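You operate a simulated robot arm through the tools that you are given. There is no shell and no other tool. Be economical: measure what you need, move in short steps, check, and stop when the job is done.

You are at the controls of a simulated robot arm. One attempt, no reset.

TASK
Crimp both cans on the turntable, then put the brake back on.
Fine: red switch off first; the white can, then the blue one, each under the head and the lever down; red switch on.

The check looks at the end state, three seconds after you hand in, the way a careful person would. Anything else that was tipped, shoved, dropped, spilled or broken makes it a failure.

THE ROBOT
A 7-joint arm with a two-finger parallel gripper, fixed in place. Base frame: the origin is at the foot of the arm, x ahead of it, y to its left, z up; the work surface is at about z = 80. Readings come in cm, degrees, newtons and seconds.
With the tool pointing down near the work surface it reaches from about 24 to 68 cm from the base axis. Its first joint turns from -66.0 to 66.0 degrees. Payload 2.4 kg.
The tool frame sits at the grasp point between the pads (the TCP): z along the fingers, y along the line on which they close. The tips reach 3 cm beyond it. Largest opening 9.4 cm; finger width 2.8, thickness 1; the body of the gripper, 5 by 9.6 cm, starts 5.5 cm behind the TCP.
Orientation is that of the tool frame in the base frame, as a unit quaternion [w, x, y, z]. With the fingers straight down and closing along the base's y, the tool's x points along the base's -x, its y along +y and its z along -z.

THE INTERFACE
- The arm moves only by the tool nudge_tool. Its argument "increments" is a list of rows, each a list of 7 numbers: the shift along the tool's x, y, z in cm, then the turn, a rotation vector about the tool's x, y, z in degrees, then the gripper command, from -1 (fully open) to 1 (shut), values between in proportion. In form: [[x, y, z, ax, ay, az, gripper], ...]. A call has 1 to 10 rows; each row shifts and turns the commanded pose from where the row before left it, along the tool's axes as they then stand. Each row takes 0.2 s and may step no farther than 5 cm and 8.6 degrees from the row before; otherwise, or with a gripper value out of range, the whole call is refused. Where a pose cannot be reached the arm comes as near as it can. A force on the tool above 90 N (or 10 N above the force at the start of the call, whichever is more), or a blocked arm, ends the call early, and 0.2 s more pass. Each finger travels about 15.3 cm/s and halts on what it meets, pressing with about 40 N; the grip force reading is that of the motor and also rises with nothing between the fingers. The clock runs only during rows and for 0.2 s after the last one: add rows that do not move to give the fingers time. The reply holds the time, the measured pose of the TCP, the force on the tool along the base axes, the opening and the grip force, in the units named above and with some noise, with the torque about the TCP (base axes, N m) and any sound that the robot's microphone picked up.
- Cameras (640 x 400 px; columns grow to the right, rows downward): "scene" is fixed at [5.63, 48.9, 144.61]; the picture's right is [-0.55, -0.83, 0.00], its down [-0.46, 0.30, -0.84] and it looks along [0.70, -0.46, -0.55] (base axes); focal length 360 px, centre (320, 200). "wrist" rides on the gripper at [7.6, 1.4, -10.3] in the tool frame; the picture's right is [-0.18, 0.98, 0.00], its down [-0.75, -0.14, -0.64] and it looks along [-0.63, -0.12, 0.77] (tool axes); focal length 243 px, centre (320, 200). There is no depth. A picture from a camera that has moved, and an enlarged one, comes with that camera's place and axes in the base frame and with its lens.
- capture(camera): a new picture of that camera. No time passes.
- close_up(camera, box): a new picture of the part [left, top, right, bottom] of that camera's present view, enlarged. No time passes.
- job_done(): hands the job in; it is judged then, once.

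Work in short steps. Places have to be worked out from the pictures, the camera data and where the tool is seen: move nearer, look again, correct. Check each grasp and each placing, and mend what went wrong. You have 120 turns and 68 pictures in all, those below and enlarged ones among them. Open the gripper and draw the arm clear of the work before you hand the job in, unless the task says otherwise; then end with one line.

The tools are called after "Request:" as name(argument=value, ...) on one line, values as JSON. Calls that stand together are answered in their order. nudge_tool: Moves the arm, as the interface text tells. Its arguments: {"type":"object","properties":{"increments":{"type":"array","items":{"type":"array","items":{"type":"number"}}}},"required":["increments"]} The other tools are called the same way: capture (camera) takes a picture; close_up (camera, box) takes an enlarged picture of a part of a camera's view; job_done () hands the job in.

At the start:

```text
time_s: 0.0
position: [45.06, -8.57, 119.63]
orientation: [0.0, 0.001, 1.0, 0.0]
ft_force: [0.2, -0.3, -0.2]
ft_torque: [0.01, -0.03, 0.02]
opening: 9.4
gripper_force: 0.2
```

scene: 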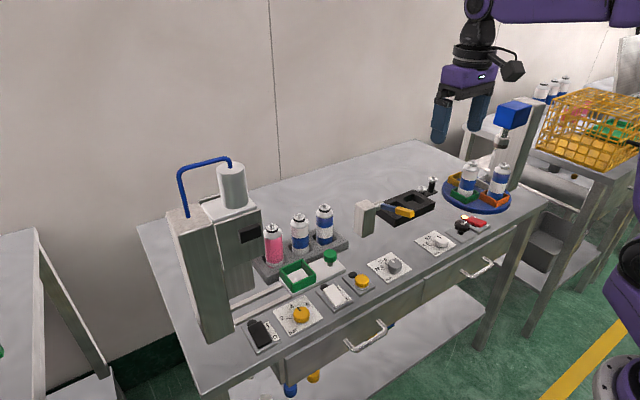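
wrist: 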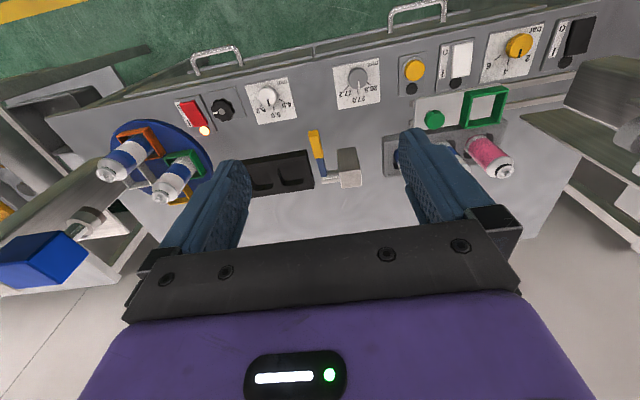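

I start with enlarged views of the turntable station and of the switches.

Request:
close_up(camera="scene", box=[420, 80, 580, 240])

Request:
close_up(camera="wrist", box=[0, 60, 240, 300])

```text
2.50 times, centred on (500, 160) of scene
camera zoom: at [5.63, 48.9, 144.61], right [-0.55, -0.83, 0.0], down [-0.46, 0.3, -0.84], along [0.7, -0.46, -0.55], focal length 899 px, centre (-130, 300)
```

zoom: 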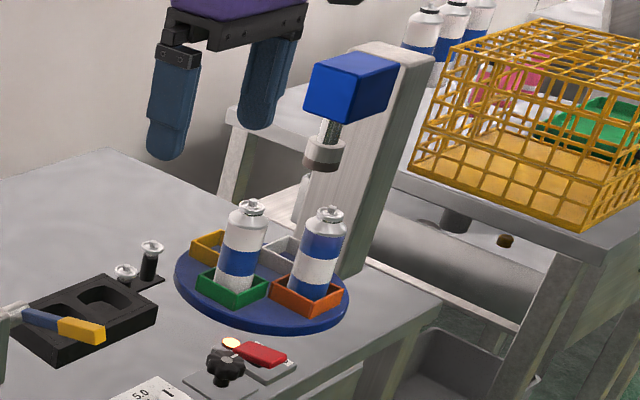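

```text
1.67 times, centred on (120, 180) of wrist
camera zoom: at [37.62, -7.11, 129.83], right [0.18, 0.98, 0.0], down [0.75, -0.14, 0.64], along [0.63, -0.12, -0.77], focal length 404 px, centre (653, 233)
```

zoom: 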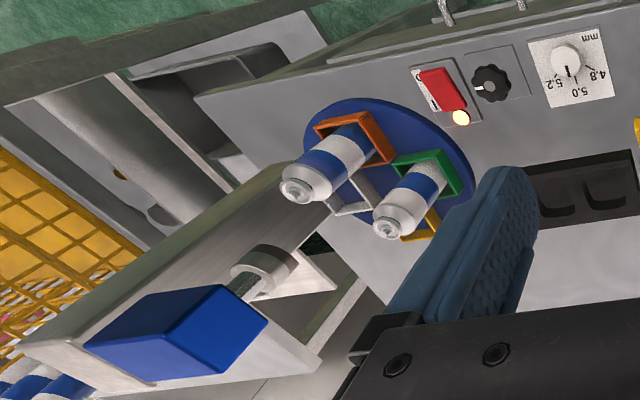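

The turntable centre looks to be near (60,-48), with the head over its far nest and the red switch near (50.6,-35). Next I look at the middle of the bench for a lever.

Request:
close_up(camera="scene", box=[340, 160, 500, 260])

Request:
close_up(camera="wrist", box=[150, 60, 390, 210])

```text
4.00 times, centred on (420, 210) of scene
camera zoom: at [5.63, 48.9, 144.61], right [-0.55, -0.83, 0.0], down [-0.46, 0.3, -0.84], along [0.7, -0.46, -0.55], focal length 1438 px, centre (-80, 160)
```

zoom: 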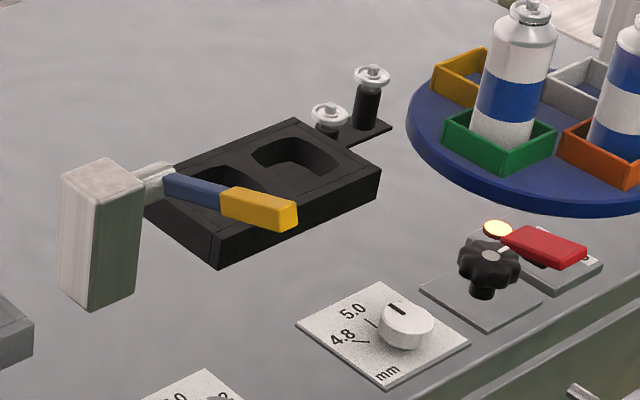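

```text
2.67 times, centred on (270, 135) of wrist
camera zoom: at [37.62, -7.11, 129.83], right [0.18, 0.98, 0.0], down [0.75, -0.14, 0.64], along [0.63, -0.12, -0.77], focal length 647 px, centre (453, 373)
```

zoom: 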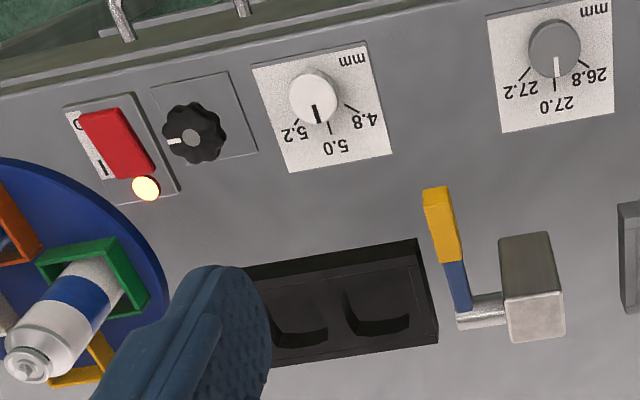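

The lever is on the grey post (blue shaft, yellow grip), and the star knob has an index mark. I move toward the turntable, keeping high, to see the cans better.

Request:
nudge_tool(increments=[[0, -4.5, 0, 0, 0, 0, -1], [0.5, -4.5, 0, 0, 0, 0, -1], [1, -4.5, 0, 0, 0, 0, -1], [1, -4.5, 0, 0, 0, 0, -1]])

Request:
capture(camera="wrist")

```text
time_s: 1.0
position: [42.68, -26.85, 119.48]
orientation: [-0.001, 0.0, 1.0, 0.0]
ft_force: [1.2, 0.3, 0.2]
ft_torque: [0.02, -0.03, 0.01]
opening: 9.39
gripper_force: 0.0
```

```text
61 pictures are left
camera wrist: at [35.14, -25.34, 129.73], right [0.18, 0.98, 0.0], down [0.75, -0.14, 0.64], along [0.63, -0.12, -0.77], focal length 243 px, centre (320, 200)
```

wrist: 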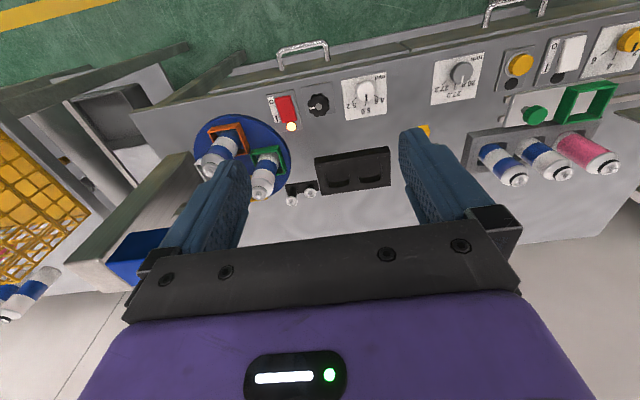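

The finger hides the table, so I yaw the tool about -32° to point the camera at the turntable.

Request:
nudge_tool(increments=[[0, 0, 0, 0, 0, 8, -1], [0, 0, 0, 0, 0, 8, -1], [0, 0, 0, 0, 0, 8, -1], [0, 0, 0, 0, 0, 8, -1]])

Request:
capture(camera="wrist")

```text
time_s: 2.0
position: [42.65, -26.64, 119.65]
orientation: [0.0, 0.277, 0.961, 0.0]
ft_force: [0.7, 0.2, 0.7]
ft_torque: [0.0, 0.01, -0.02]
opening: 9.4
gripper_force: 0.1
```

```text
60 pictures are left
camera wrist: at [37.05, -21.39, 129.83], right [0.68, 0.73, 0.0], down [0.56, -0.52, 0.64], along [0.47, -0.44, -0.77], focal length 243 px, centre (320, 200)
```

wrist: 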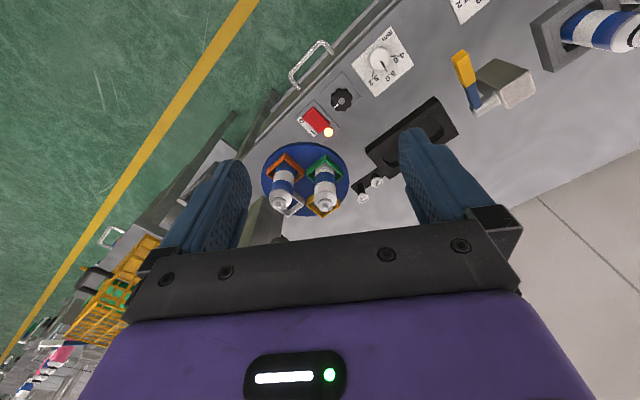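

Request:
close_up(camera="wrist", box=[240, 70, 400, 230])

Request:
close_up(camera="scene", box=[440, 90, 560, 220])

```text
2.50 times, centred on (320, 150) of wrist
camera zoom: at [37.05, -21.39, 129.83], right [0.68, 0.73, 0.0], down [0.56, -0.52, 0.64], along [0.47, -0.44, -0.77], focal length 606 px, centre (320, 325)
```

zoom: 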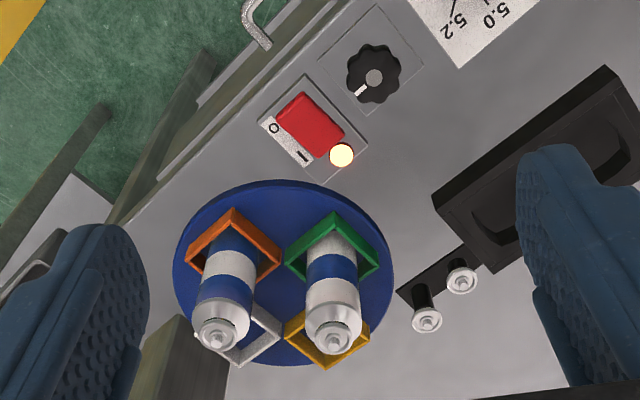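

```text
3.08 times, centred on (500, 155) of scene
camera zoom: at [5.63, 48.9, 144.61], right [-0.55, -0.83, 0.0], down [-0.46, 0.3, -0.84], along [0.7, -0.46, -0.55], focal length 1106 px, centre (-234, 338)
```

zoom: 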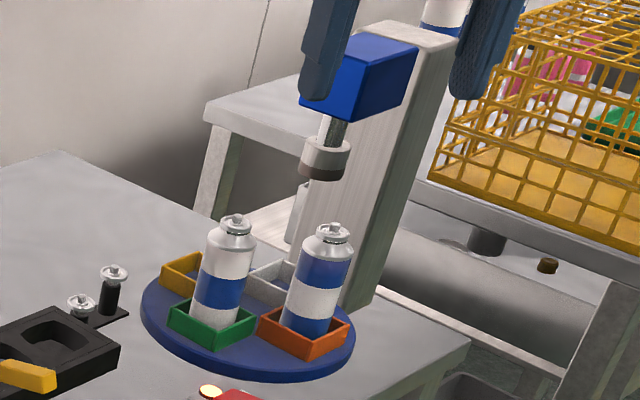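

Identified: the white can is in the green nest and the blue can in the orange one, with the head over the empty white nest. The red rocker is at about (50.7,-35.4), its O end at low x. I yaw back, close the fingers and come above that end.

Request:
nudge_tool(increments=[[0, 0, 0, 0, 0, -8, 0], [0, 0, 0, 0, 0, -8, 1], [0, 0, 0, 0, 0, -8, 1], [0, 0, 0, 0, 0, -8, 1], [-1.5, -2.5, 4, 0, 0, 0, 1], [-1.5, -2.5, 4, 0, 0, 0, 1], [-1.5, -2.5, 4, 0, 0, 0, 1], [-0.8, -1.3, 4, 0, 0, 0, 1], [0, 0, 4, 0, 0, 0, 1], [0, 0, 4, 0, 0, 0, 1]])

Request:
capture(camera="wrist")

Request:
close_up(camera="scene", box=[420, 160, 540, 260])

```text
time_s: 4.2
position: [48.05, -35.39, 95.48]
orientation: [0.001, 0.0, 1.0, 0.0]
ft_force: [-0.8, 0.3, 0.6]
ft_torque: [0.0, 0.01, 0.03]
opening: 0.02
gripper_force: 33.0
```

```text
57 pictures are left
camera wrist: at [40.43, -34.01, 105.7], right [0.18, 0.98, 0.0], down [0.75, -0.14, 0.64], along [0.63, -0.12, -0.77], focal length 243 px, centre (320, 200)
```

wrist: 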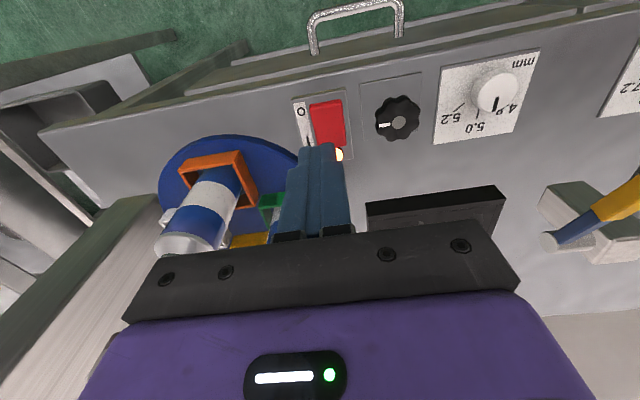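

```text
4.00 times, centred on (480, 210) of scene
camera zoom: at [5.63, 48.9, 144.61], right [-0.55, -0.83, 0.0], down [-0.46, 0.3, -0.84], along [0.7, -0.46, -0.55], focal length 1438 px, centre (-320, 160)
```

zoom: 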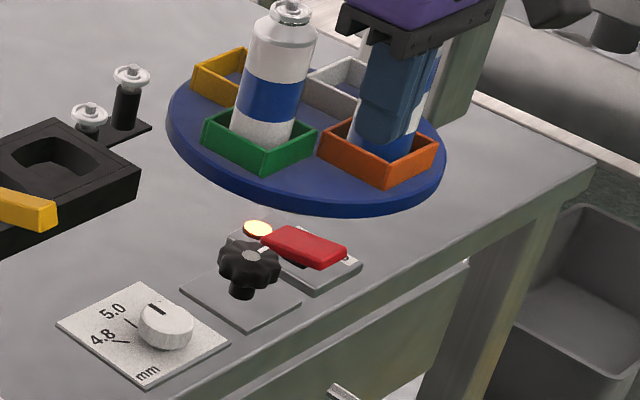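

The rocker spans x of about 48 to 52.7 at y≈-35, and its O end is raised. I descend over that end until the force rises.

Request:
nudge_tool(increments=[[0, 0.2, 4, 0, 0, 0, 1], [0, 0.1, 4, 0, 0, 0, 1], [0, 0, 0.8, 0, 0, 0, 1], [0, 0, 0.6, 0, 0, 0, 1], [0, 0, 0.5, 0, 0, 0, 1]])

Request:
capture(camera="wrist")

```text
time_s: 5.4
position: [47.89, -35.11, 85.74]
orientation: [0.0, 0.001, 1.0, 0.0]
ft_force: [-0.7, 0.2, 1.0]
ft_torque: [0.06, 0.03, 0.0]
opening: 0.0
gripper_force: 33.6
```

```text
55 pictures are left
camera wrist: at [40.38, -33.66, 95.91], right [0.19, 0.98, 0.0], down [0.75, -0.14, 0.64], along [0.63, -0.12, -0.77], focal length 243 px, centre (320, 200)
```

wrist: 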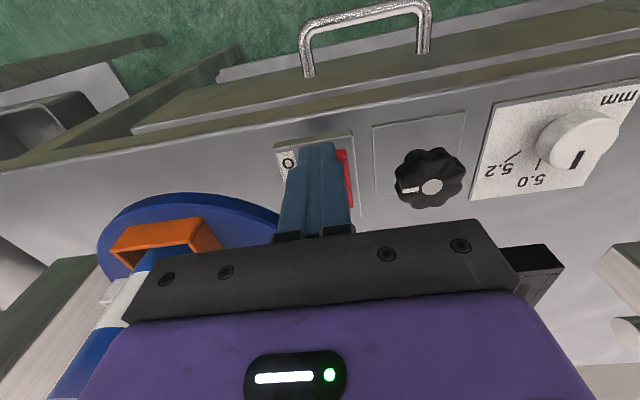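

No contact yet at tip z≈82.7, and the finger sits slightly to the -y side. I shift 0.4 cm and go on down in small steps.

Request:
nudge_tool(increments=[[-0.3, 0.4, 0, 0, 0, 0, 1], [0, 0, 0.3, 0, 0, 0, 1], [0, 0, 0.3, 0, 0, 0, 1], [0, 0, 0.3, 0, 0, 0, 1]])

```text
time_s: 6.4
position: [48.21, -34.58, 85.22]
orientation: [0.002, 0.0, 1.0, 0.0]
ft_force: [-20.7, 17.5, 62.5]
ft_torque: [0.56, -0.3, -0.03]
opening: 0.02
gripper_force: 32.7
```

Strong contact now, 62 N upward. I check whether the rocker flipped.

Request:
nudge_tool(increments=[[0, 0, -2, 0, 0, 0, 1], [0, 0, -4, 0, 0, 0, 1], [2, 0, -4, 0, 0, 0, 1]])

Request:
close_up(camera="wrist", box=[240, 60, 440, 185])

Request:
close_up(camera="scene", box=[420, 160, 540, 260])

```text
time_s: 7.2
position: [46.21, -34.63, 95.06]
orientation: [0.0, 0.001, 1.0, 0.0]
ft_force: [-0.5, -0.2, -0.4]
ft_torque: [0.0, -0.01, -0.02]
opening: 0.0
gripper_force: 33.7
```

```text
3.20 times, centred on (340, 122) of wrist
camera zoom: at [38.71, -33.15, 105.23], right [0.18, 0.98, 0.0], down [0.75, -0.14, 0.64], along [0.63, -0.12, -0.77], focal length 776 px, centre (256, 448)
```

zoom: 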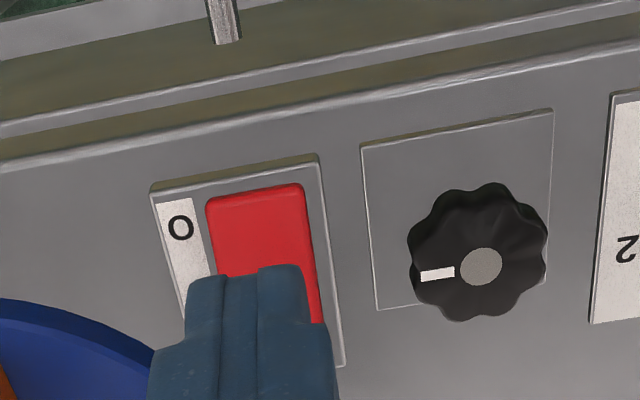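

```text
4.00 times, centred on (480, 210) of scene
camera zoom: at [5.63, 48.9, 144.61], right [-0.55, -0.83, 0.0], down [-0.46, 0.3, -0.84], along [0.7, -0.46, -0.55], focal length 1438 px, centre (-320, 160)
```

zoom: 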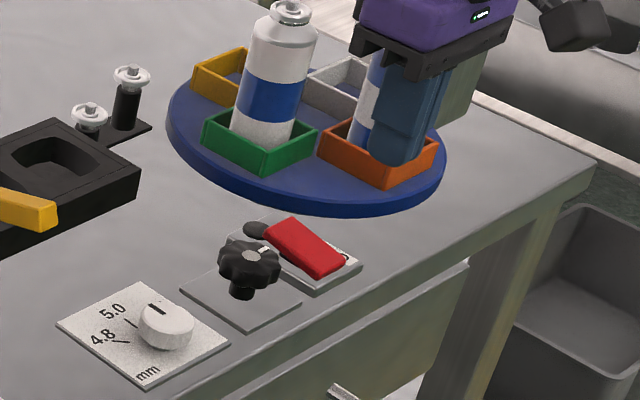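

The switch is off and the lamp is dark. The star knob is at about (50.5,-28.5) with its top near 83.5, so I go above it with the fingers open to about 6 cm.

Request:
nudge_tool(increments=[[-2, 3, 0, 0, 0, 0, -0.3], [-2.3, 3.1, 0, 0, 0, 0, -0.3], [0, 0, 4, 0, 0, 0, -0.3]])

Request:
capture(camera="wrist")

```text
time_s: 8.0
position: [50.67, -28.4, 90.61]
orientation: [0.0, 0.001, 1.0, 0.0]
ft_force: [0.2, -0.1, 0.2]
ft_torque: [0.04, 0.02, -0.01]
opening: 6.1
gripper_force: 0.0
```

```text
52 pictures are left
camera wrist: at [43.08, -26.98, 100.86], right [0.18, 0.98, 0.0], down [0.75, -0.14, 0.64], along [0.63, -0.12, -0.77], focal length 243 px, centre (320, 200)
```

wrist: 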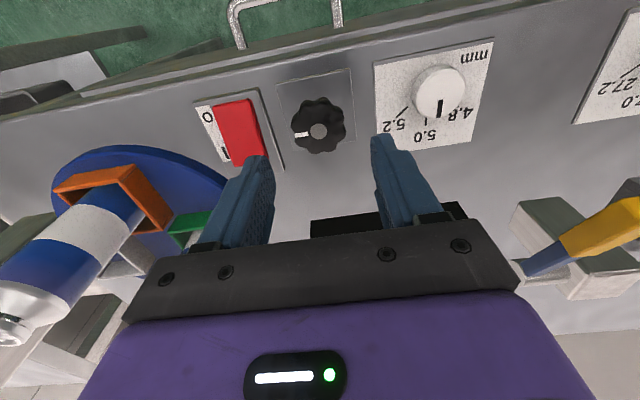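

The knob is centred under the gripper, diameter about 4.3 cm. I narrow to 5.2 cm so the finger clears the rocker, descend and grip.

Request:
nudge_tool(increments=[[0, 0, 0, 0, 0, 0, -0.12], [0, 0, 3, 0, 0, 0, -0.12], [0, 0, 2.2, 0, 0, 0, -0.12], [0, 0, 0.9, 0, 0, 0, -0.12], [0, 0, 0, 0, 0, 0, 0.5], [0, 0, 0, 0, 0, 0, 0.5]])

Request:
capture(camera="wrist")

```text
time_s: 9.4
position: [50.6, -28.54, 84.75]
orientation: [0.0, -0.001, 1.0, 0.0]
ft_force: [0.5, 2.2, 3.9]
ft_torque: [0.09, 0.31, 0.01]
opening: 3.98
gripper_force: 44.9
```

```text
51 pictures are left
camera wrist: at [43.15, -27.06, 95.01], right [0.18, 0.98, 0.0], down [0.75, -0.14, 0.64], along [0.63, -0.12, -0.77], focal length 243 px, centre (320, 200)
```

wrist: 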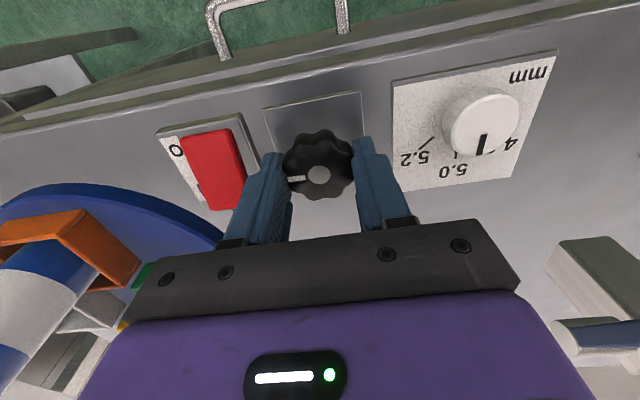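

The knob is gripped at 4.0 cm. I turn it 24° anticlockwise as seen from above and check the table.

Request:
nudge_tool(increments=[[0, 0, 0, 0, 0, -8, 0.5], [0, 0, 0, 0, 0, -8, 0.5], [0, 0, 0, 0, 0, -8, 0.5]])

Request:
close_up(camera="scene", box=[420, 110, 580, 240])

```text
time_s: 10.2
position: [50.64, -28.41, 84.81]
orientation: [0.0, -0.209, 0.978, 0.0]
ft_force: [-1.1, 11.5, 14.9]
ft_torque: [0.3, -0.13, -0.07]
opening: 4.0
gripper_force: 45.4
```

```text
3.08 times, centred on (500, 175) of scene
camera zoom: at [5.61, 48.94, 144.6], right [-0.55, -0.83, 0.0], down [-0.46, 0.3, -0.84], along [0.7, -0.46, -0.55], focal length 1106 px, centre (-234, 277)
```

zoom: 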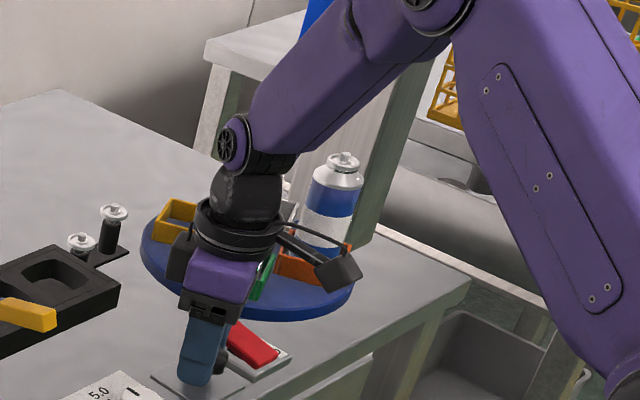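

The table does turn anticlockwise with the knob. I use the wrist view to measure the ratio.

Request:
capture(camera="wrist")

```text
49 pictures are left
camera wrist: at [43.22, -30.24, 95.01], right [-0.23, 0.97, 0.0], down [0.75, 0.18, 0.64], along [0.62, 0.15, -0.77], focal length 243 px, centre (320, 200)
```

wrist: 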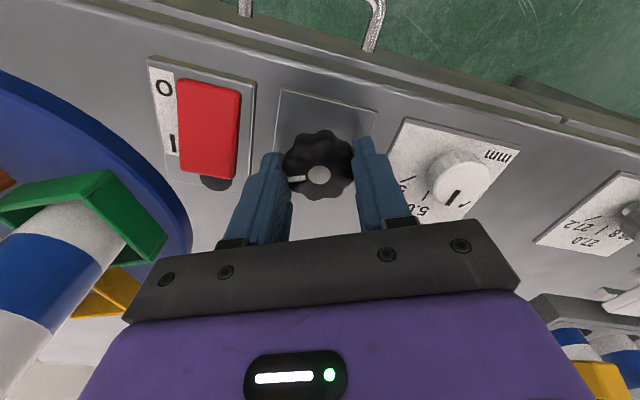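

The green nest has moved about 20-24°, so the ratio is near 1:1. I go on turning another 64°.

Request:
nudge_tool(increments=[[0, 0, 0, 0, 0, -8, 0.5], [0, 0, 0, 0, 0, -8, 0.5], [0, 0, 0, 0, 0, -8, 0.5], [0, 0, 0, 0, 0, -8, 0.5], [0, 0, 0, 0, 0, -8, 0.5], [0, 0, 0, 0, 0, -8, 0.5], [0, 0, 0, 0, 0, -8, 0.5], [0, 0, 0, 0, 0, -8, 0.5]])

```text
time_s: 12.0
position: [50.59, -28.38, 84.78]
orientation: [0.0, -0.696, 0.718, 0.003]
ft_force: [-9.4, 23.8, 28.4]
ft_torque: [0.22, 0.12, 0.03]
opening: 4.01
gripper_force: 45.3
```

The knob has turned 88° in all. I release, lift and check the table.

Request:
nudge_tool(increments=[[0, 0, 0, 0, 0, 0, -0.15], [0, 0, 0, 0, 0, 0, -0.15], [0, 0, -3, 0, 0, 0, -0.15], [0, 0, -3, 0, 0, 0, -0.15]])

Request:
capture(camera="wrist")

Request:
capture(camera="scene")

```text
time_s: 13.0
position: [50.48, -28.54, 90.69]
orientation: [0.0, -0.695, 0.719, 0.0]
ft_force: [0.5, -0.1, -0.1]
ft_torque: [-0.01, 0.03, -0.05]
opening: 5.41
gripper_force: 0.0
```

```text
48 pictures are left
camera wrist: at [48.91, -36.16, 100.93], right [-0.98, 0.22, 0.0], down [0.17, 0.75, 0.64], along [0.14, 0.63, -0.77], focal length 243 px, centre (320, 200)
```

wrist: 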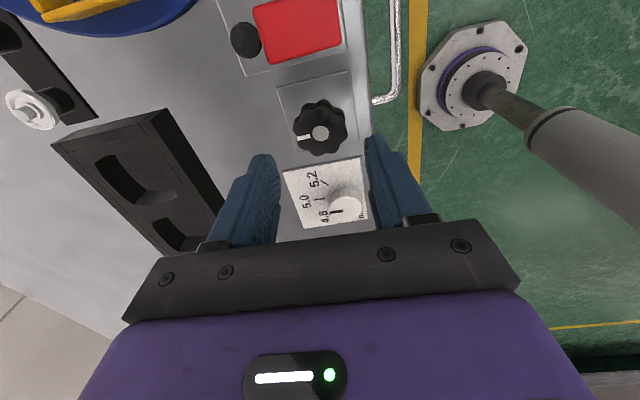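

```text
47 pictures are left
```

scene: 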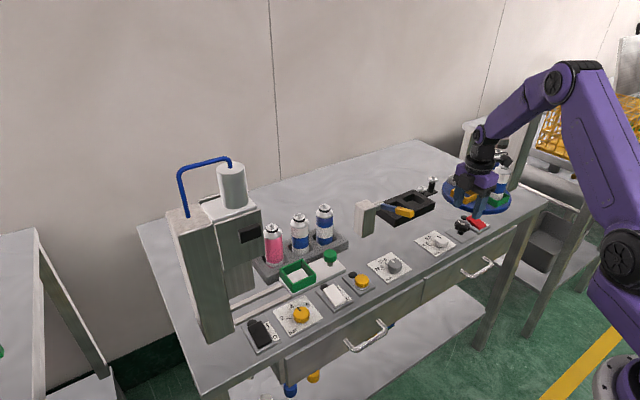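

After the quarter turn the blue can is at the head and the white one is at -x, one more quarter turn away. I unwind the wrist above the knob.

Request:
nudge_tool(increments=[[0, 0, 0, 0, 0, 8, -0.15], [0, 0, 0, 0, 0, 8, -0.15], [0, 0, 0, 0, 0, 8, -0.15], [0, 0, 0, 0, 0, 8, -0.15], [0, 0, 0, 0, 0, 8, -0.15], [0, 0, 0, 0, 0, 8, -0.15], [0, 0, 0, 0, 0, 8, -0.15], [0, 0, 0, 0, 0, 8, -0.15], [0, 0, 0, 0, 0, 8, -0.15], [0, 0, 0, 0, 0, 8, -0.15]])

Request:
nudge_tool(increments=[[0, 0, 0, 0, 0, 8, -0.15], [0, 0, 3, 0, 0, 0, -0.15], [0, 0, 2.9, 0, 0, 0, -0.15], [0, 0, 0, 0, 0, 0, 0.5], [0, 0, 0, 0, 0, 0, 0.5]])

```text
time_s: 15.2
position: [50.58, -28.57, 90.8]
orientation: [0.0, -0.068, 0.998, 0.0]
ft_force: [-1.0, 0.4, -0.5]
ft_torque: [0.02, 0.0, 0.01]
opening: 5.4
gripper_force: 0.1
```

```text
time_s: 16.4
position: [50.23, -28.49, 84.78]
orientation: [-0.001, 0.0, 1.0, 0.0]
ft_force: [-6.2, 2.0, 15.6]
ft_torque: [0.25, 0.98, -0.04]
opening: 4.0
gripper_force: 44.8
```

It is gripped again. I turn 80° more, then check for the fine amount.

Request:
nudge_tool(increments=[[0, 0, 0, 0, 0, -8, 0.5], [0, 0, 0, 0, 0, -8, 0.5], [0, 0, 0, 0, 0, -8, 0.5], [0, 0, 0, 0, 0, -8, 0.5], [0, 0, 0, 0, 0, -8, 0.5], [0, 0, 0, 0, 0, -8, 0.5], [0, 0, 0, 0, 0, -8, 0.5], [0, 0, 0, 0, 0, -8, 0.5], [0, 0, 0, 0, 0, -8, 0.5], [0, 0, 0, 0, 0, -8, 0.5]])

Request:
nudge_tool(increments=[[0, 0, 0, 0, 0, -6, 0.5], [0, 0, 0, 0, 0, -6, 0.5], [0, 0, 0, 0, 0, 0, 0.5]])

Request:
capture(camera="wrist")

```text
time_s: 18.6
position: [50.42, -28.64, 84.68]
orientation: [0.0, -0.643, 0.766, 0.0]
ft_force: [-5.3, -1.9, -22.2]
ft_torque: [-1.17, 0.04, -0.01]
opening: 4.01
gripper_force: 45.5
```

```text
time_s: 19.4
position: [50.44, -28.69, 84.8]
orientation: [0.0, 0.72, -0.694, -0.001]
ft_force: [-3.3, -4.2, -24.3]
ft_torque: [0.19, 0.05, -0.02]
opening: 3.99
gripper_force: 44.9
```

```text
46 pictures are left
camera wrist: at [49.43, -36.25, 94.94], right [-0.99, 0.15, 0.0], down [0.12, 0.76, 0.64], along [0.1, 0.64, -0.77], focal length 243 px, centre (320, 200)
```

wrist: 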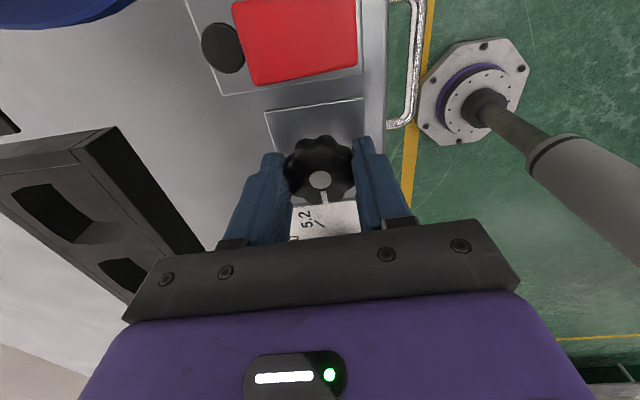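

The pointer now faces +y, so the turn is close to 180°. I release, lift and look at the alignment under the head.

Request:
nudge_tool(increments=[[0, 0, 0, 0, 0, 0, -0.15], [0, 0, 0, 0, 0, 0, -0.15], [0, 0, -4, 0, 0, 0, -0.15], [0, 0, -4, 0, 0, 8, -0.15], [0, 0, -4, 0, 0, 8, -0.15], [0, 0, -4, 0, 0, 8, -0.15], [0, 0, -4, 0, 0, 8, -0.15], [0, 0, -4, 0, 0, 8, -0.15], [0, 0, 0, 0, 0, 8, -0.15], [0, 0, 0, 0, 0, 8, -0.15]])

Request:
nudge_tool(increments=[[0, 0, 0, 0, 0, 8, -1], [0, 0, 0, 0, 0, 8, -1], [0, 0, 0, 0, 0, 8, -1], [0, 0, 0, 0, 0, 8, -1], [4, 3, 0, 0, 0, 8, -1], [4, 3, 0, 0, 0, 8, -1]])

Request:
capture(camera="wrist")

Request:
close_up(camera="scene", box=[420, 90, 580, 240])

```text
time_s: 21.6
position: [50.62, -28.54, 108.77]
orientation: [0.0, -0.307, 0.952, -0.001]
ft_force: [0.2, 0.2, 0.7]
ft_torque: [0.0, 0.0, 0.0]
opening: 5.41
gripper_force: 0.1
```

```text
time_s: 23.0
position: [42.52, -22.4, 108.86]
orientation: [0.0, 0.107, 0.994, 0.0]
ft_force: [0.3, -0.5, 0.6]
ft_torque: [-0.01, -0.03, 0.02]
opening: 9.41
gripper_force: 0.0
```

```text
45 pictures are left
camera wrist: at [35.4, -19.36, 119.02], right [0.39, 0.92, 0.0], down [0.71, -0.3, 0.64], along [0.59, -0.25, -0.77], focal length 243 px, centre (320, 200)
```

wrist: 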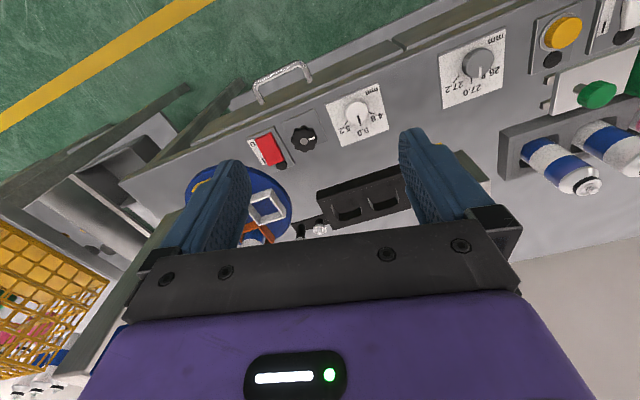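

```text
2.67 times, centred on (500, 165) of scene
camera zoom: at [5.64, 48.9, 144.61], right [-0.55, -0.83, 0.0], down [-0.46, 0.3, -0.84], along [0.7, -0.46, -0.55], focal length 959 px, centre (-160, 293)
```

zoom: 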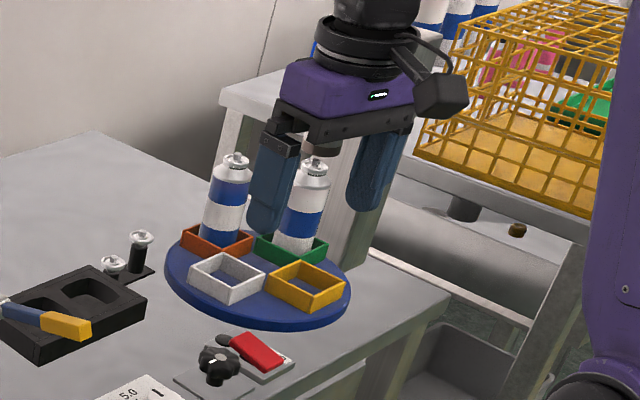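

The white can is now in the head position. The lever grip end is at about (54.5,-11.5,91.4) and its pivot near (66.4,-11,88), so it points up roughly 17°. I move above the grip with the fingers shut, still high.

Request:
nudge_tool(increments=[[0, 0, 0, 0, 0, -6, 1], [0, 0, 0, 0, 0, -6, 1], [-4, 4, 0, 0, 0, 0, 1], [-4, 4, 0, 0, 0, 0, 1], [-4, 3.1, 2, 0, 0, 0, 1], [-1, 0, 4, 0, 0, 0, 1]])

Request:
capture(camera="wrist")

Request:
capture(camera="scene")

```text
refused: row 3 steps farther than a row can; nothing moved
```

```text
43 pictures are left
camera wrist: at [35.4, -19.36, 119.02], right [0.39, 0.92, 0.0], down [0.71, -0.3, 0.64], along [0.59, -0.25, -0.77], focal length 243 px, centre (320, 200)
```

wrist: 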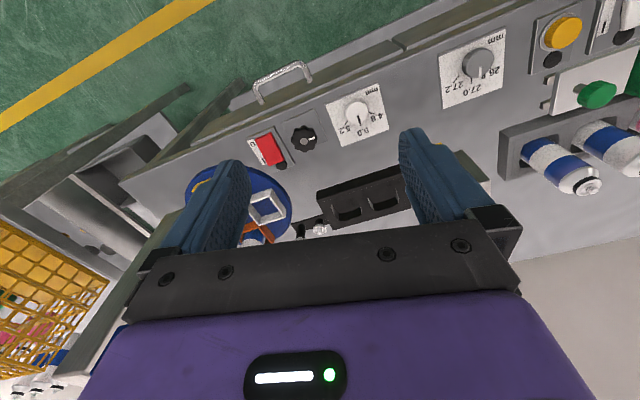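

```text
42 pictures are left
```

scene: 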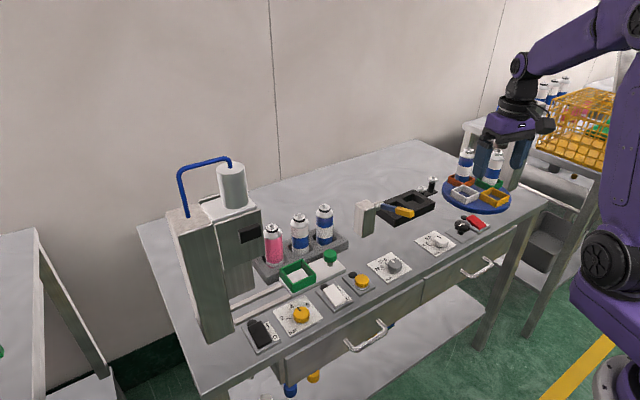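

A row was too long; I repeat the move with shorter steps.

Request:
nudge_tool(increments=[[0, 0, 0, 0, 0, -6, 1], [0, 0, 0, 0, 0, -6, 1], [-3, 3, 0, 0, 0, 0, 1], [-3, 3, 0, 0, 0, 0, 1], [-3, 3, 0, 0, 0, 0, 1], [-3, 2.1, 1, 0, 0, 0, 1], [-1, 0, 3, 0, 0, 0, 1]])

Request:
capture(camera="wrist")

Request:
close_up(camera="scene", box=[420, 90, 580, 240])

Request:
close_up(camera="scene", box=[340, 150, 460, 250])

```text
time_s: 24.6
position: [55.74, -11.33, 104.78]
orientation: [0.0, 0.001, 1.0, 0.0]
ft_force: [0.7, 0.2, -0.2]
ft_torque: [-0.01, -0.01, 0.04]
opening: 0.0
gripper_force: 33.3
```

```text
41 pictures are left
camera wrist: at [48.15, -9.89, 114.97], right [0.19, 0.98, 0.0], down [0.75, -0.14, 0.64], along [0.63, -0.12, -0.77], focal length 243 px, centre (320, 200)
```

wrist: 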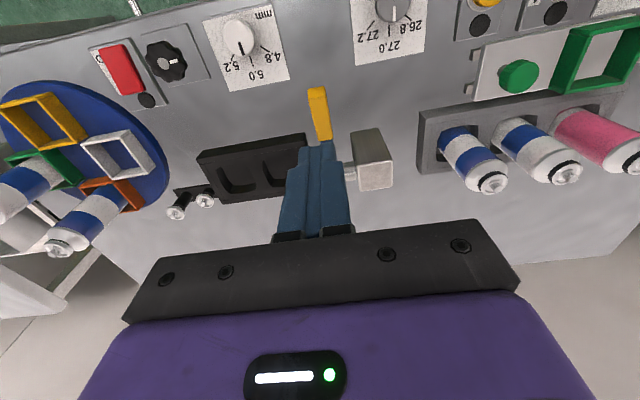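

```text
2.67 times, centred on (500, 165) of scene
camera zoom: at [5.63, 48.9, 144.61], right [-0.55, -0.83, 0.0], down [-0.46, 0.3, -0.84], along [0.7, -0.46, -0.55], focal length 959 px, centre (-160, 293)
```

zoom: 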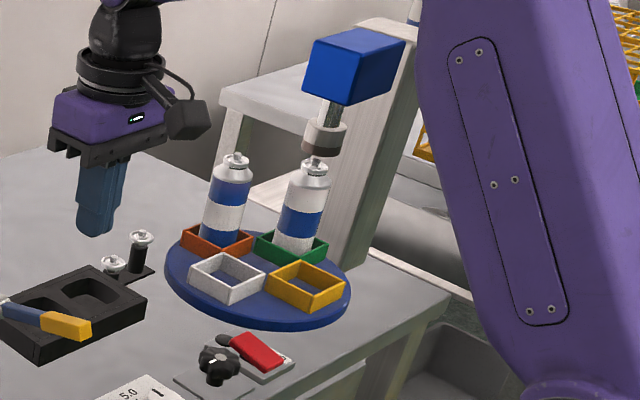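

```text
4.00 times, centred on (400, 200) of scene
camera zoom: at [5.63, 48.9, 144.61], right [-0.55, -0.83, 0.0], down [-0.46, 0.3, -0.84], along [0.7, -0.46, -0.55], focal length 1438 px, centre (0, 200)
```

zoom: 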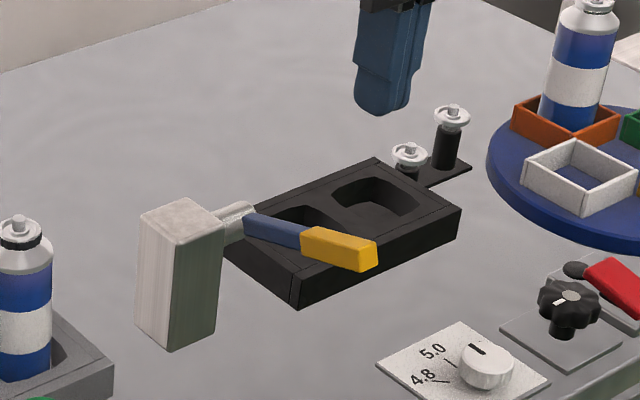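

The quarter positions look right to within 2°. I zoom in on the head against the white can to check that it is concentric.

Request:
close_up(camera="scene", box=[470, 100, 530, 200])

Request:
close_up(camera="wrist", box=[0, 30, 200, 280])

```text
4.00 times, centred on (500, 150) of scene
camera zoom: at [5.63, 48.9, 144.61], right [-0.55, -0.83, 0.0], down [-0.46, 0.3, -0.84], along [0.7, -0.46, -0.55], focal length 1438 px, centre (-400, 400)
```

zoom: 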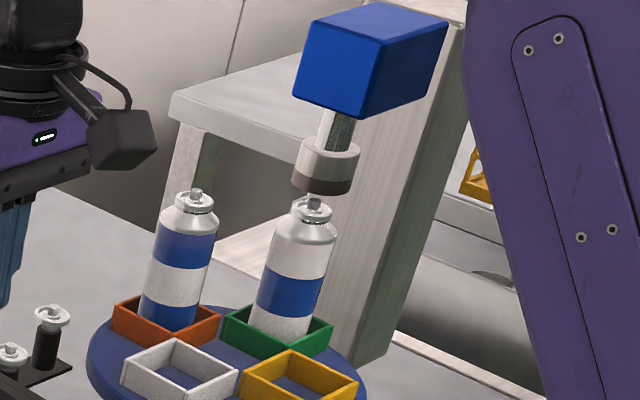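

```text
1.60 times, centred on (100, 155) of wrist
camera zoom: at [48.15, -9.89, 114.97], right [0.19, 0.98, 0.0], down [0.75, -0.14, 0.64], along [0.63, -0.12, -0.77], focal length 388 px, centre (672, 272)
```

zoom: 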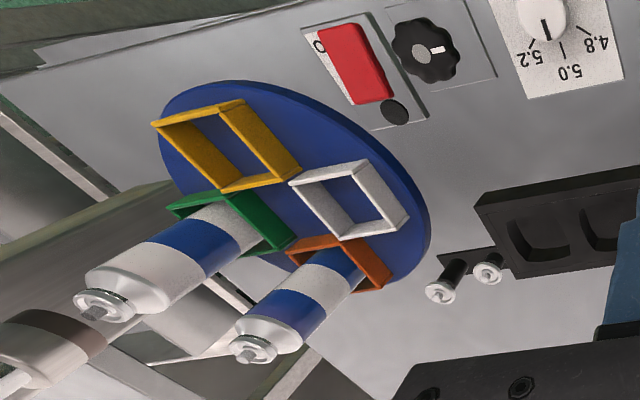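

I need a finer view of the head and can from the wrist camera.

Request:
close_up(camera="wrist", box=[0, 170, 112, 240])

```text
5.71 times, centred on (56, 205) of wrist
camera zoom: at [48.15, -9.89, 114.97], right [0.19, 0.98, 0.0], down [0.75, -0.14, 0.64], along [0.63, -0.12, -0.77], focal length 1386 px, centre (1829, 171)
```

zoom: 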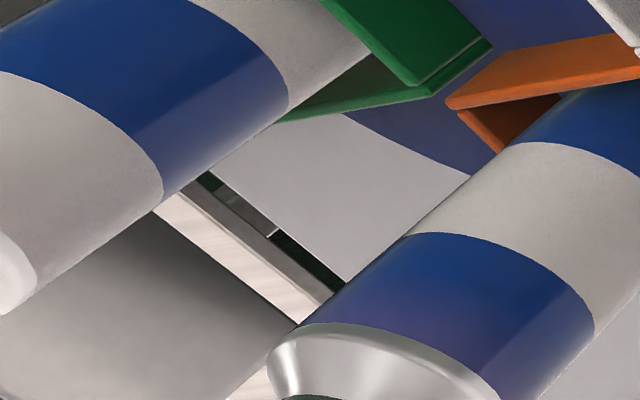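

Request:
close_up(camera="wrist", box=[0, 155, 4, 288])

```text
3.01 times, centred on (2, 222) of wrist
camera zoom: at [48.15, -9.89, 114.97], right [0.19, 0.98, 0.0], down [0.75, -0.14, 0.64], along [0.63, -0.12, -0.77], focal length 730 px, centre (1276, 135)
```

zoom: 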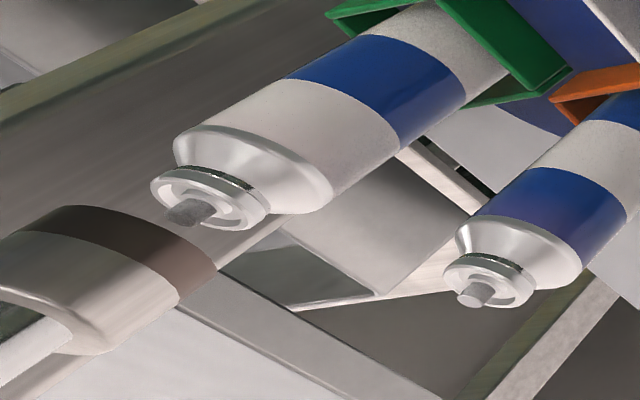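

The can seems offset 0.3-0.4 cm, which hints at a few degrees of over-rotation. I check the knob pointer more precisely.

Request:
close_up(camera="wrist", box=[140, 40, 188, 80])

Request:
close_up(camera="wrist", box=[10, 60, 170, 220])

```text
10.00 times, centred on (164, 60) of wrist
camera zoom: at [48.15, -9.89, 114.97], right [0.19, 0.98, 0.0], down [0.75, -0.14, 0.64], along [0.63, -0.12, -0.77], focal length 2426 px, centre (1880, 1600)
```

zoom: 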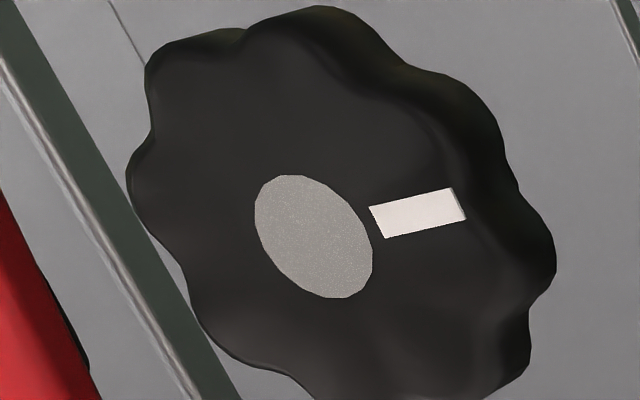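

```text
2.50 times, centred on (90, 140) of wrist
camera zoom: at [48.15, -9.89, 114.97], right [0.19, 0.98, 0.0], down [0.75, -0.14, 0.64], along [0.63, -0.12, -0.77], focal length 606 px, centre (895, 350)
```

zoom: 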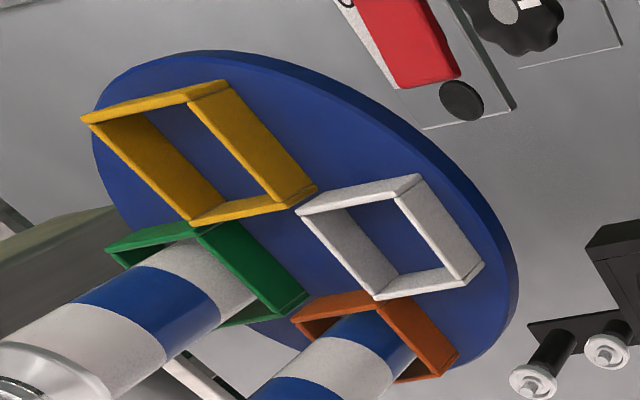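

The pointer now faces +y to within a degree, so the index is a true 180°. Now I press the lever grip at (56,-11.3), descending step by step.

Request:
nudge_tool(increments=[[-0.3, 0, 3, 0, 0, 0, 1], [0, 0, 3, 0, 0, 0, 1], [0, 0, 2.5, 0, 0, 0, 1], [0, 0, 0.8, 0, 0, 0, 1], [0, 0, 0.8, 0, 0, 0, 1], [0, 0, 0.8, 0, 0, 0, 1]])

Request:
close_up(camera="scene", box=[340, 100, 540, 250])

```text
time_s: 26.0
position: [55.8, -11.52, 93.9]
orientation: [-0.001, -0.001, 1.0, 0.0]
ft_force: [-0.6, -0.2, 2.2]
ft_torque: [-0.03, 0.06, 0.0]
opening: 0.0
gripper_force: 32.8
```

```text
2.67 times, centred on (440, 175) of scene
camera zoom: at [5.63, 48.9, 144.61], right [-0.55, -0.83, 0.0], down [-0.46, 0.3, -0.84], along [0.7, -0.46, -0.55], focal length 959 px, centre (0, 267)
```

zoom: 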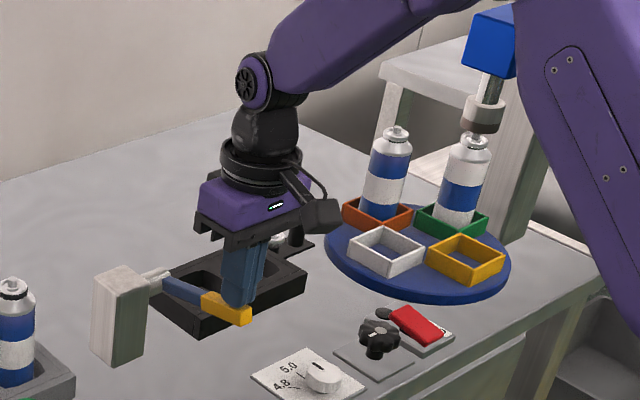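

The finger is at the grip. I press on downward in small steps.

Request:
nudge_tool(increments=[[0, 0, 0.8, 0, 0, 0, 1], [0, 0, 0.8, 0, 0, 0, 1], [0, 0, 0.8, 0, 0, 0, 1], [0, 0, 0.8, 0, 0, 0, 1]])

Request:
close_up(camera="scene", box=[340, 100, 540, 250])

```text
time_s: 27.0
position: [55.89, -11.54, 90.79]
orientation: [0.001, 0.001, 1.0, 0.0]
ft_force: [-4.4, -1.0, 4.6]
ft_torque: [-0.02, 0.14, 0.0]
opening: 0.0
gripper_force: 32.6
```

```text
2.67 times, centred on (440, 175) of scene
camera zoom: at [5.62, 48.9, 144.61], right [-0.55, -0.83, 0.0], down [-0.46, 0.3, -0.84], along [0.7, -0.46, -0.55], focal length 959 px, centre (0, 267)
```

zoom: 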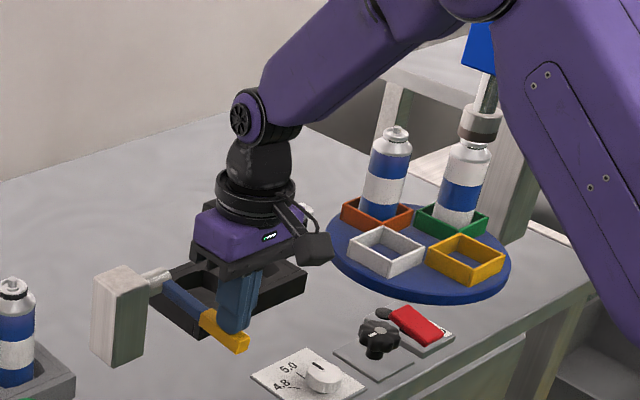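

The head comes down with the lever and is now at the can's cap, well aligned. I go on pressing.

Request:
nudge_tool(increments=[[0, 0.1, 0.7, 0, 0, 0, 1], [0, 0.1, 0.7, 0, 0, 0, 1], [0, 0, 0.7, 0, 0, 0, 1], [0, 0, 0.7, 0, 0, 0, 1], [0, 0, 0.7, 0, 0, 0, 1]])

Request:
close_up(camera="scene", box=[340, 100, 540, 250])

```text
time_s: 28.0
position: [56.03, -11.38, 89.43]
orientation: [0.005, 0.0, 1.0, -0.001]
ft_force: [-21.6, 3.8, 37.8]
ft_torque: [0.09, -0.08, 0.09]
opening: 0.02
gripper_force: 32.8
stopped in row 4: the force on the tool passed its limit at 99 N (the readings are from after the stop); the commanded pose is now the measured one
```

```text
2.67 times, centred on (440, 175) of scene
camera zoom: at [5.44, 48.94, 144.6], right [-0.55, -0.83, 0.0], down [-0.46, 0.3, -0.84], along [0.7, -0.46, -0.55], focal length 959 px, centre (0, 267)
```

zoom: 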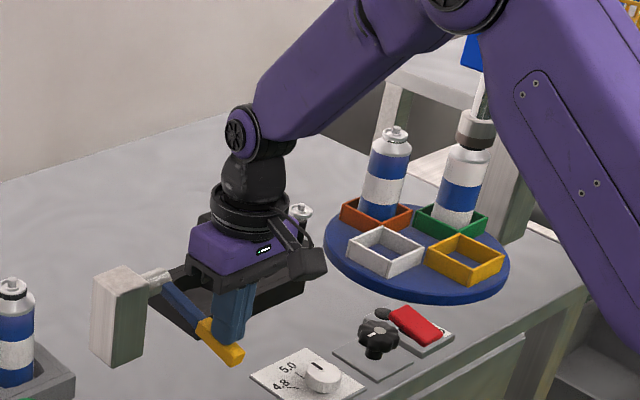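

The head covers the valve and the lever met a hard stop at 99 N. I press gently once more and hold, then lift and look.

Request:
nudge_tool(increments=[[0, 0, 0.25, 0, 0, 0, 1], [0, 0, 0, 0, 0, 0, 1], [0, 0, 0, 0, 0, 0, 1]])

Request:
nudge_tool(increments=[[0, 0, -2, 0, 0, 0, 1], [0, 0, -3, 0, 0, 0, 1], [0, 0, -4, 0, 0, 0, 1], [0, 0, -4, 0, 0, 0, 1]])

Request:
close_up(camera="scene", box=[340, 100, 540, 250])

```text
time_s: 28.8
position: [56.15, -11.34, 89.26]
orientation: [0.01, 0.001, 1.0, -0.002]
ft_force: [-16.7, 2.3, 49.3]
ft_torque: [0.19, 0.22, 0.06]
opening: 0.0
gripper_force: 33.3
```

```text
time_s: 29.8
position: [56.07, -11.46, 101.56]
orientation: [0.004, 0.002, 1.0, -0.001]
ft_force: [0.2, 0.2, -0.4]
ft_torque: [-0.01, 0.01, 0.0]
opening: 0.0
gripper_force: 32.8
```

```text
2.67 times, centred on (440, 175) of scene
camera zoom: at [5.63, 48.9, 144.61], right [-0.55, -0.83, 0.0], down [-0.46, 0.3, -0.84], along [0.7, -0.46, -0.55], focal length 959 px, centre (0, 267)
```

zoom: 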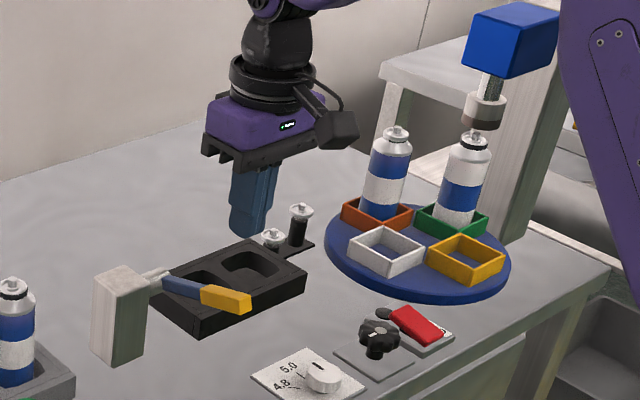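

The lever and head sprang back up. I check the white can's cap for a sign of the crimp.

Request:
close_up(camera="scene", box=[455, 130, 515, 167])

```text
10.67 times, centred on (485, 148) of scene
camera zoom: at [5.63, 48.9, 144.61], right [-0.55, -0.83, 0.0], down [-0.46, 0.3, -0.84], along [0.7, -0.46, -0.55], focal length 3834 px, centre (-1440, 749)
```

zoom: 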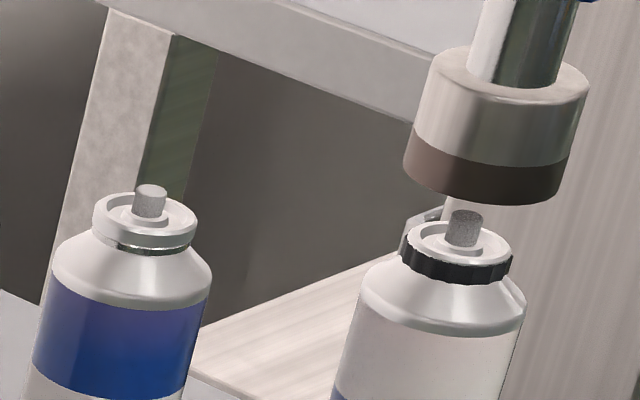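

The dark crimped ring shows on the white can. Now the blue can needs a 90° clockwise turn; I go back above the knob, yawing to -90 on the way.

Request:
nudge_tool(increments=[[1.4, -4.3, 0, 0, 0, 0, 1], [1.4, -4.3, 0, 0, 0, 0, 1], [1.4, -4.3, 0, 0, 0, 0, -0.15], [1.3, -4.1, 0, 0, 0, 0, -0.15], [0, 0, 3, 0, 0, 0, -0.15], [0, 0, 3, 0, 0, 0, -0.15]])

Request:
nudge_tool(increments=[[0, 0, 0, 0, 0, -8.5, -0.15], [0, 0, 0, 0, 0, -8.5, -0.15], [0, 0, 0, 0, 0, -8.5, -0.15], [0, 0, 0, 0, 0, -8.5, -0.15], [0, 0, 0, 0, 0, -8.5, -0.15], [0, 0, 0, 0, 0, -8.5, -0.15], [0, 0, 0, 0, 0, -8.5, -0.15], [0, 0, 0, 0, 0, -8.5, -0.15], [0, 0, 0, 0, 0, -8.5, -0.15], [0, 0, 0, 0, 0, -8.5, -0.15]])

Request:
capture(camera="wrist")

```text
time_s: 31.2
position: [50.69, -28.2, 95.4]
orientation: [0.003, 0.0, 1.0, -0.001]
ft_force: [-0.8, 0.4, 0.3]
ft_torque: [-0.03, 0.02, 0.01]
opening: 5.42
gripper_force: 0.1
```

```text
time_s: 33.4
position: [50.56, -28.29, 95.65]
orientation: [0.001, -0.676, 0.737, -0.003]
ft_force: [-0.3, -1.3, 1.2]
ft_torque: [0.0, 0.0, 0.01]
opening: 5.42
gripper_force: 0.0
```

```text
27 pictures are left
camera wrist: at [48.51, -35.73, 105.86], right [-0.96, 0.27, -0.01], down [0.2, 0.74, 0.64], along [0.18, 0.62, -0.77], focal length 243 px, centre (320, 200)
```

wrist: 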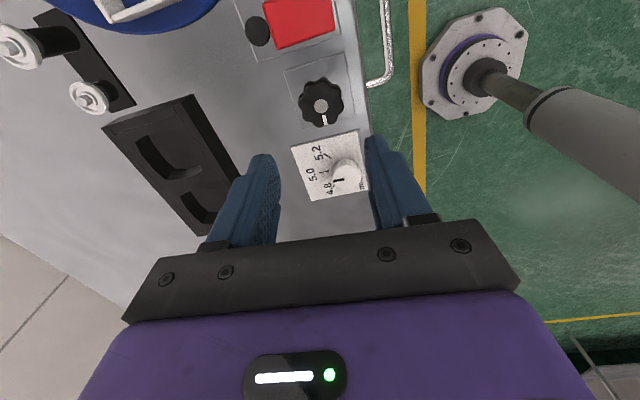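

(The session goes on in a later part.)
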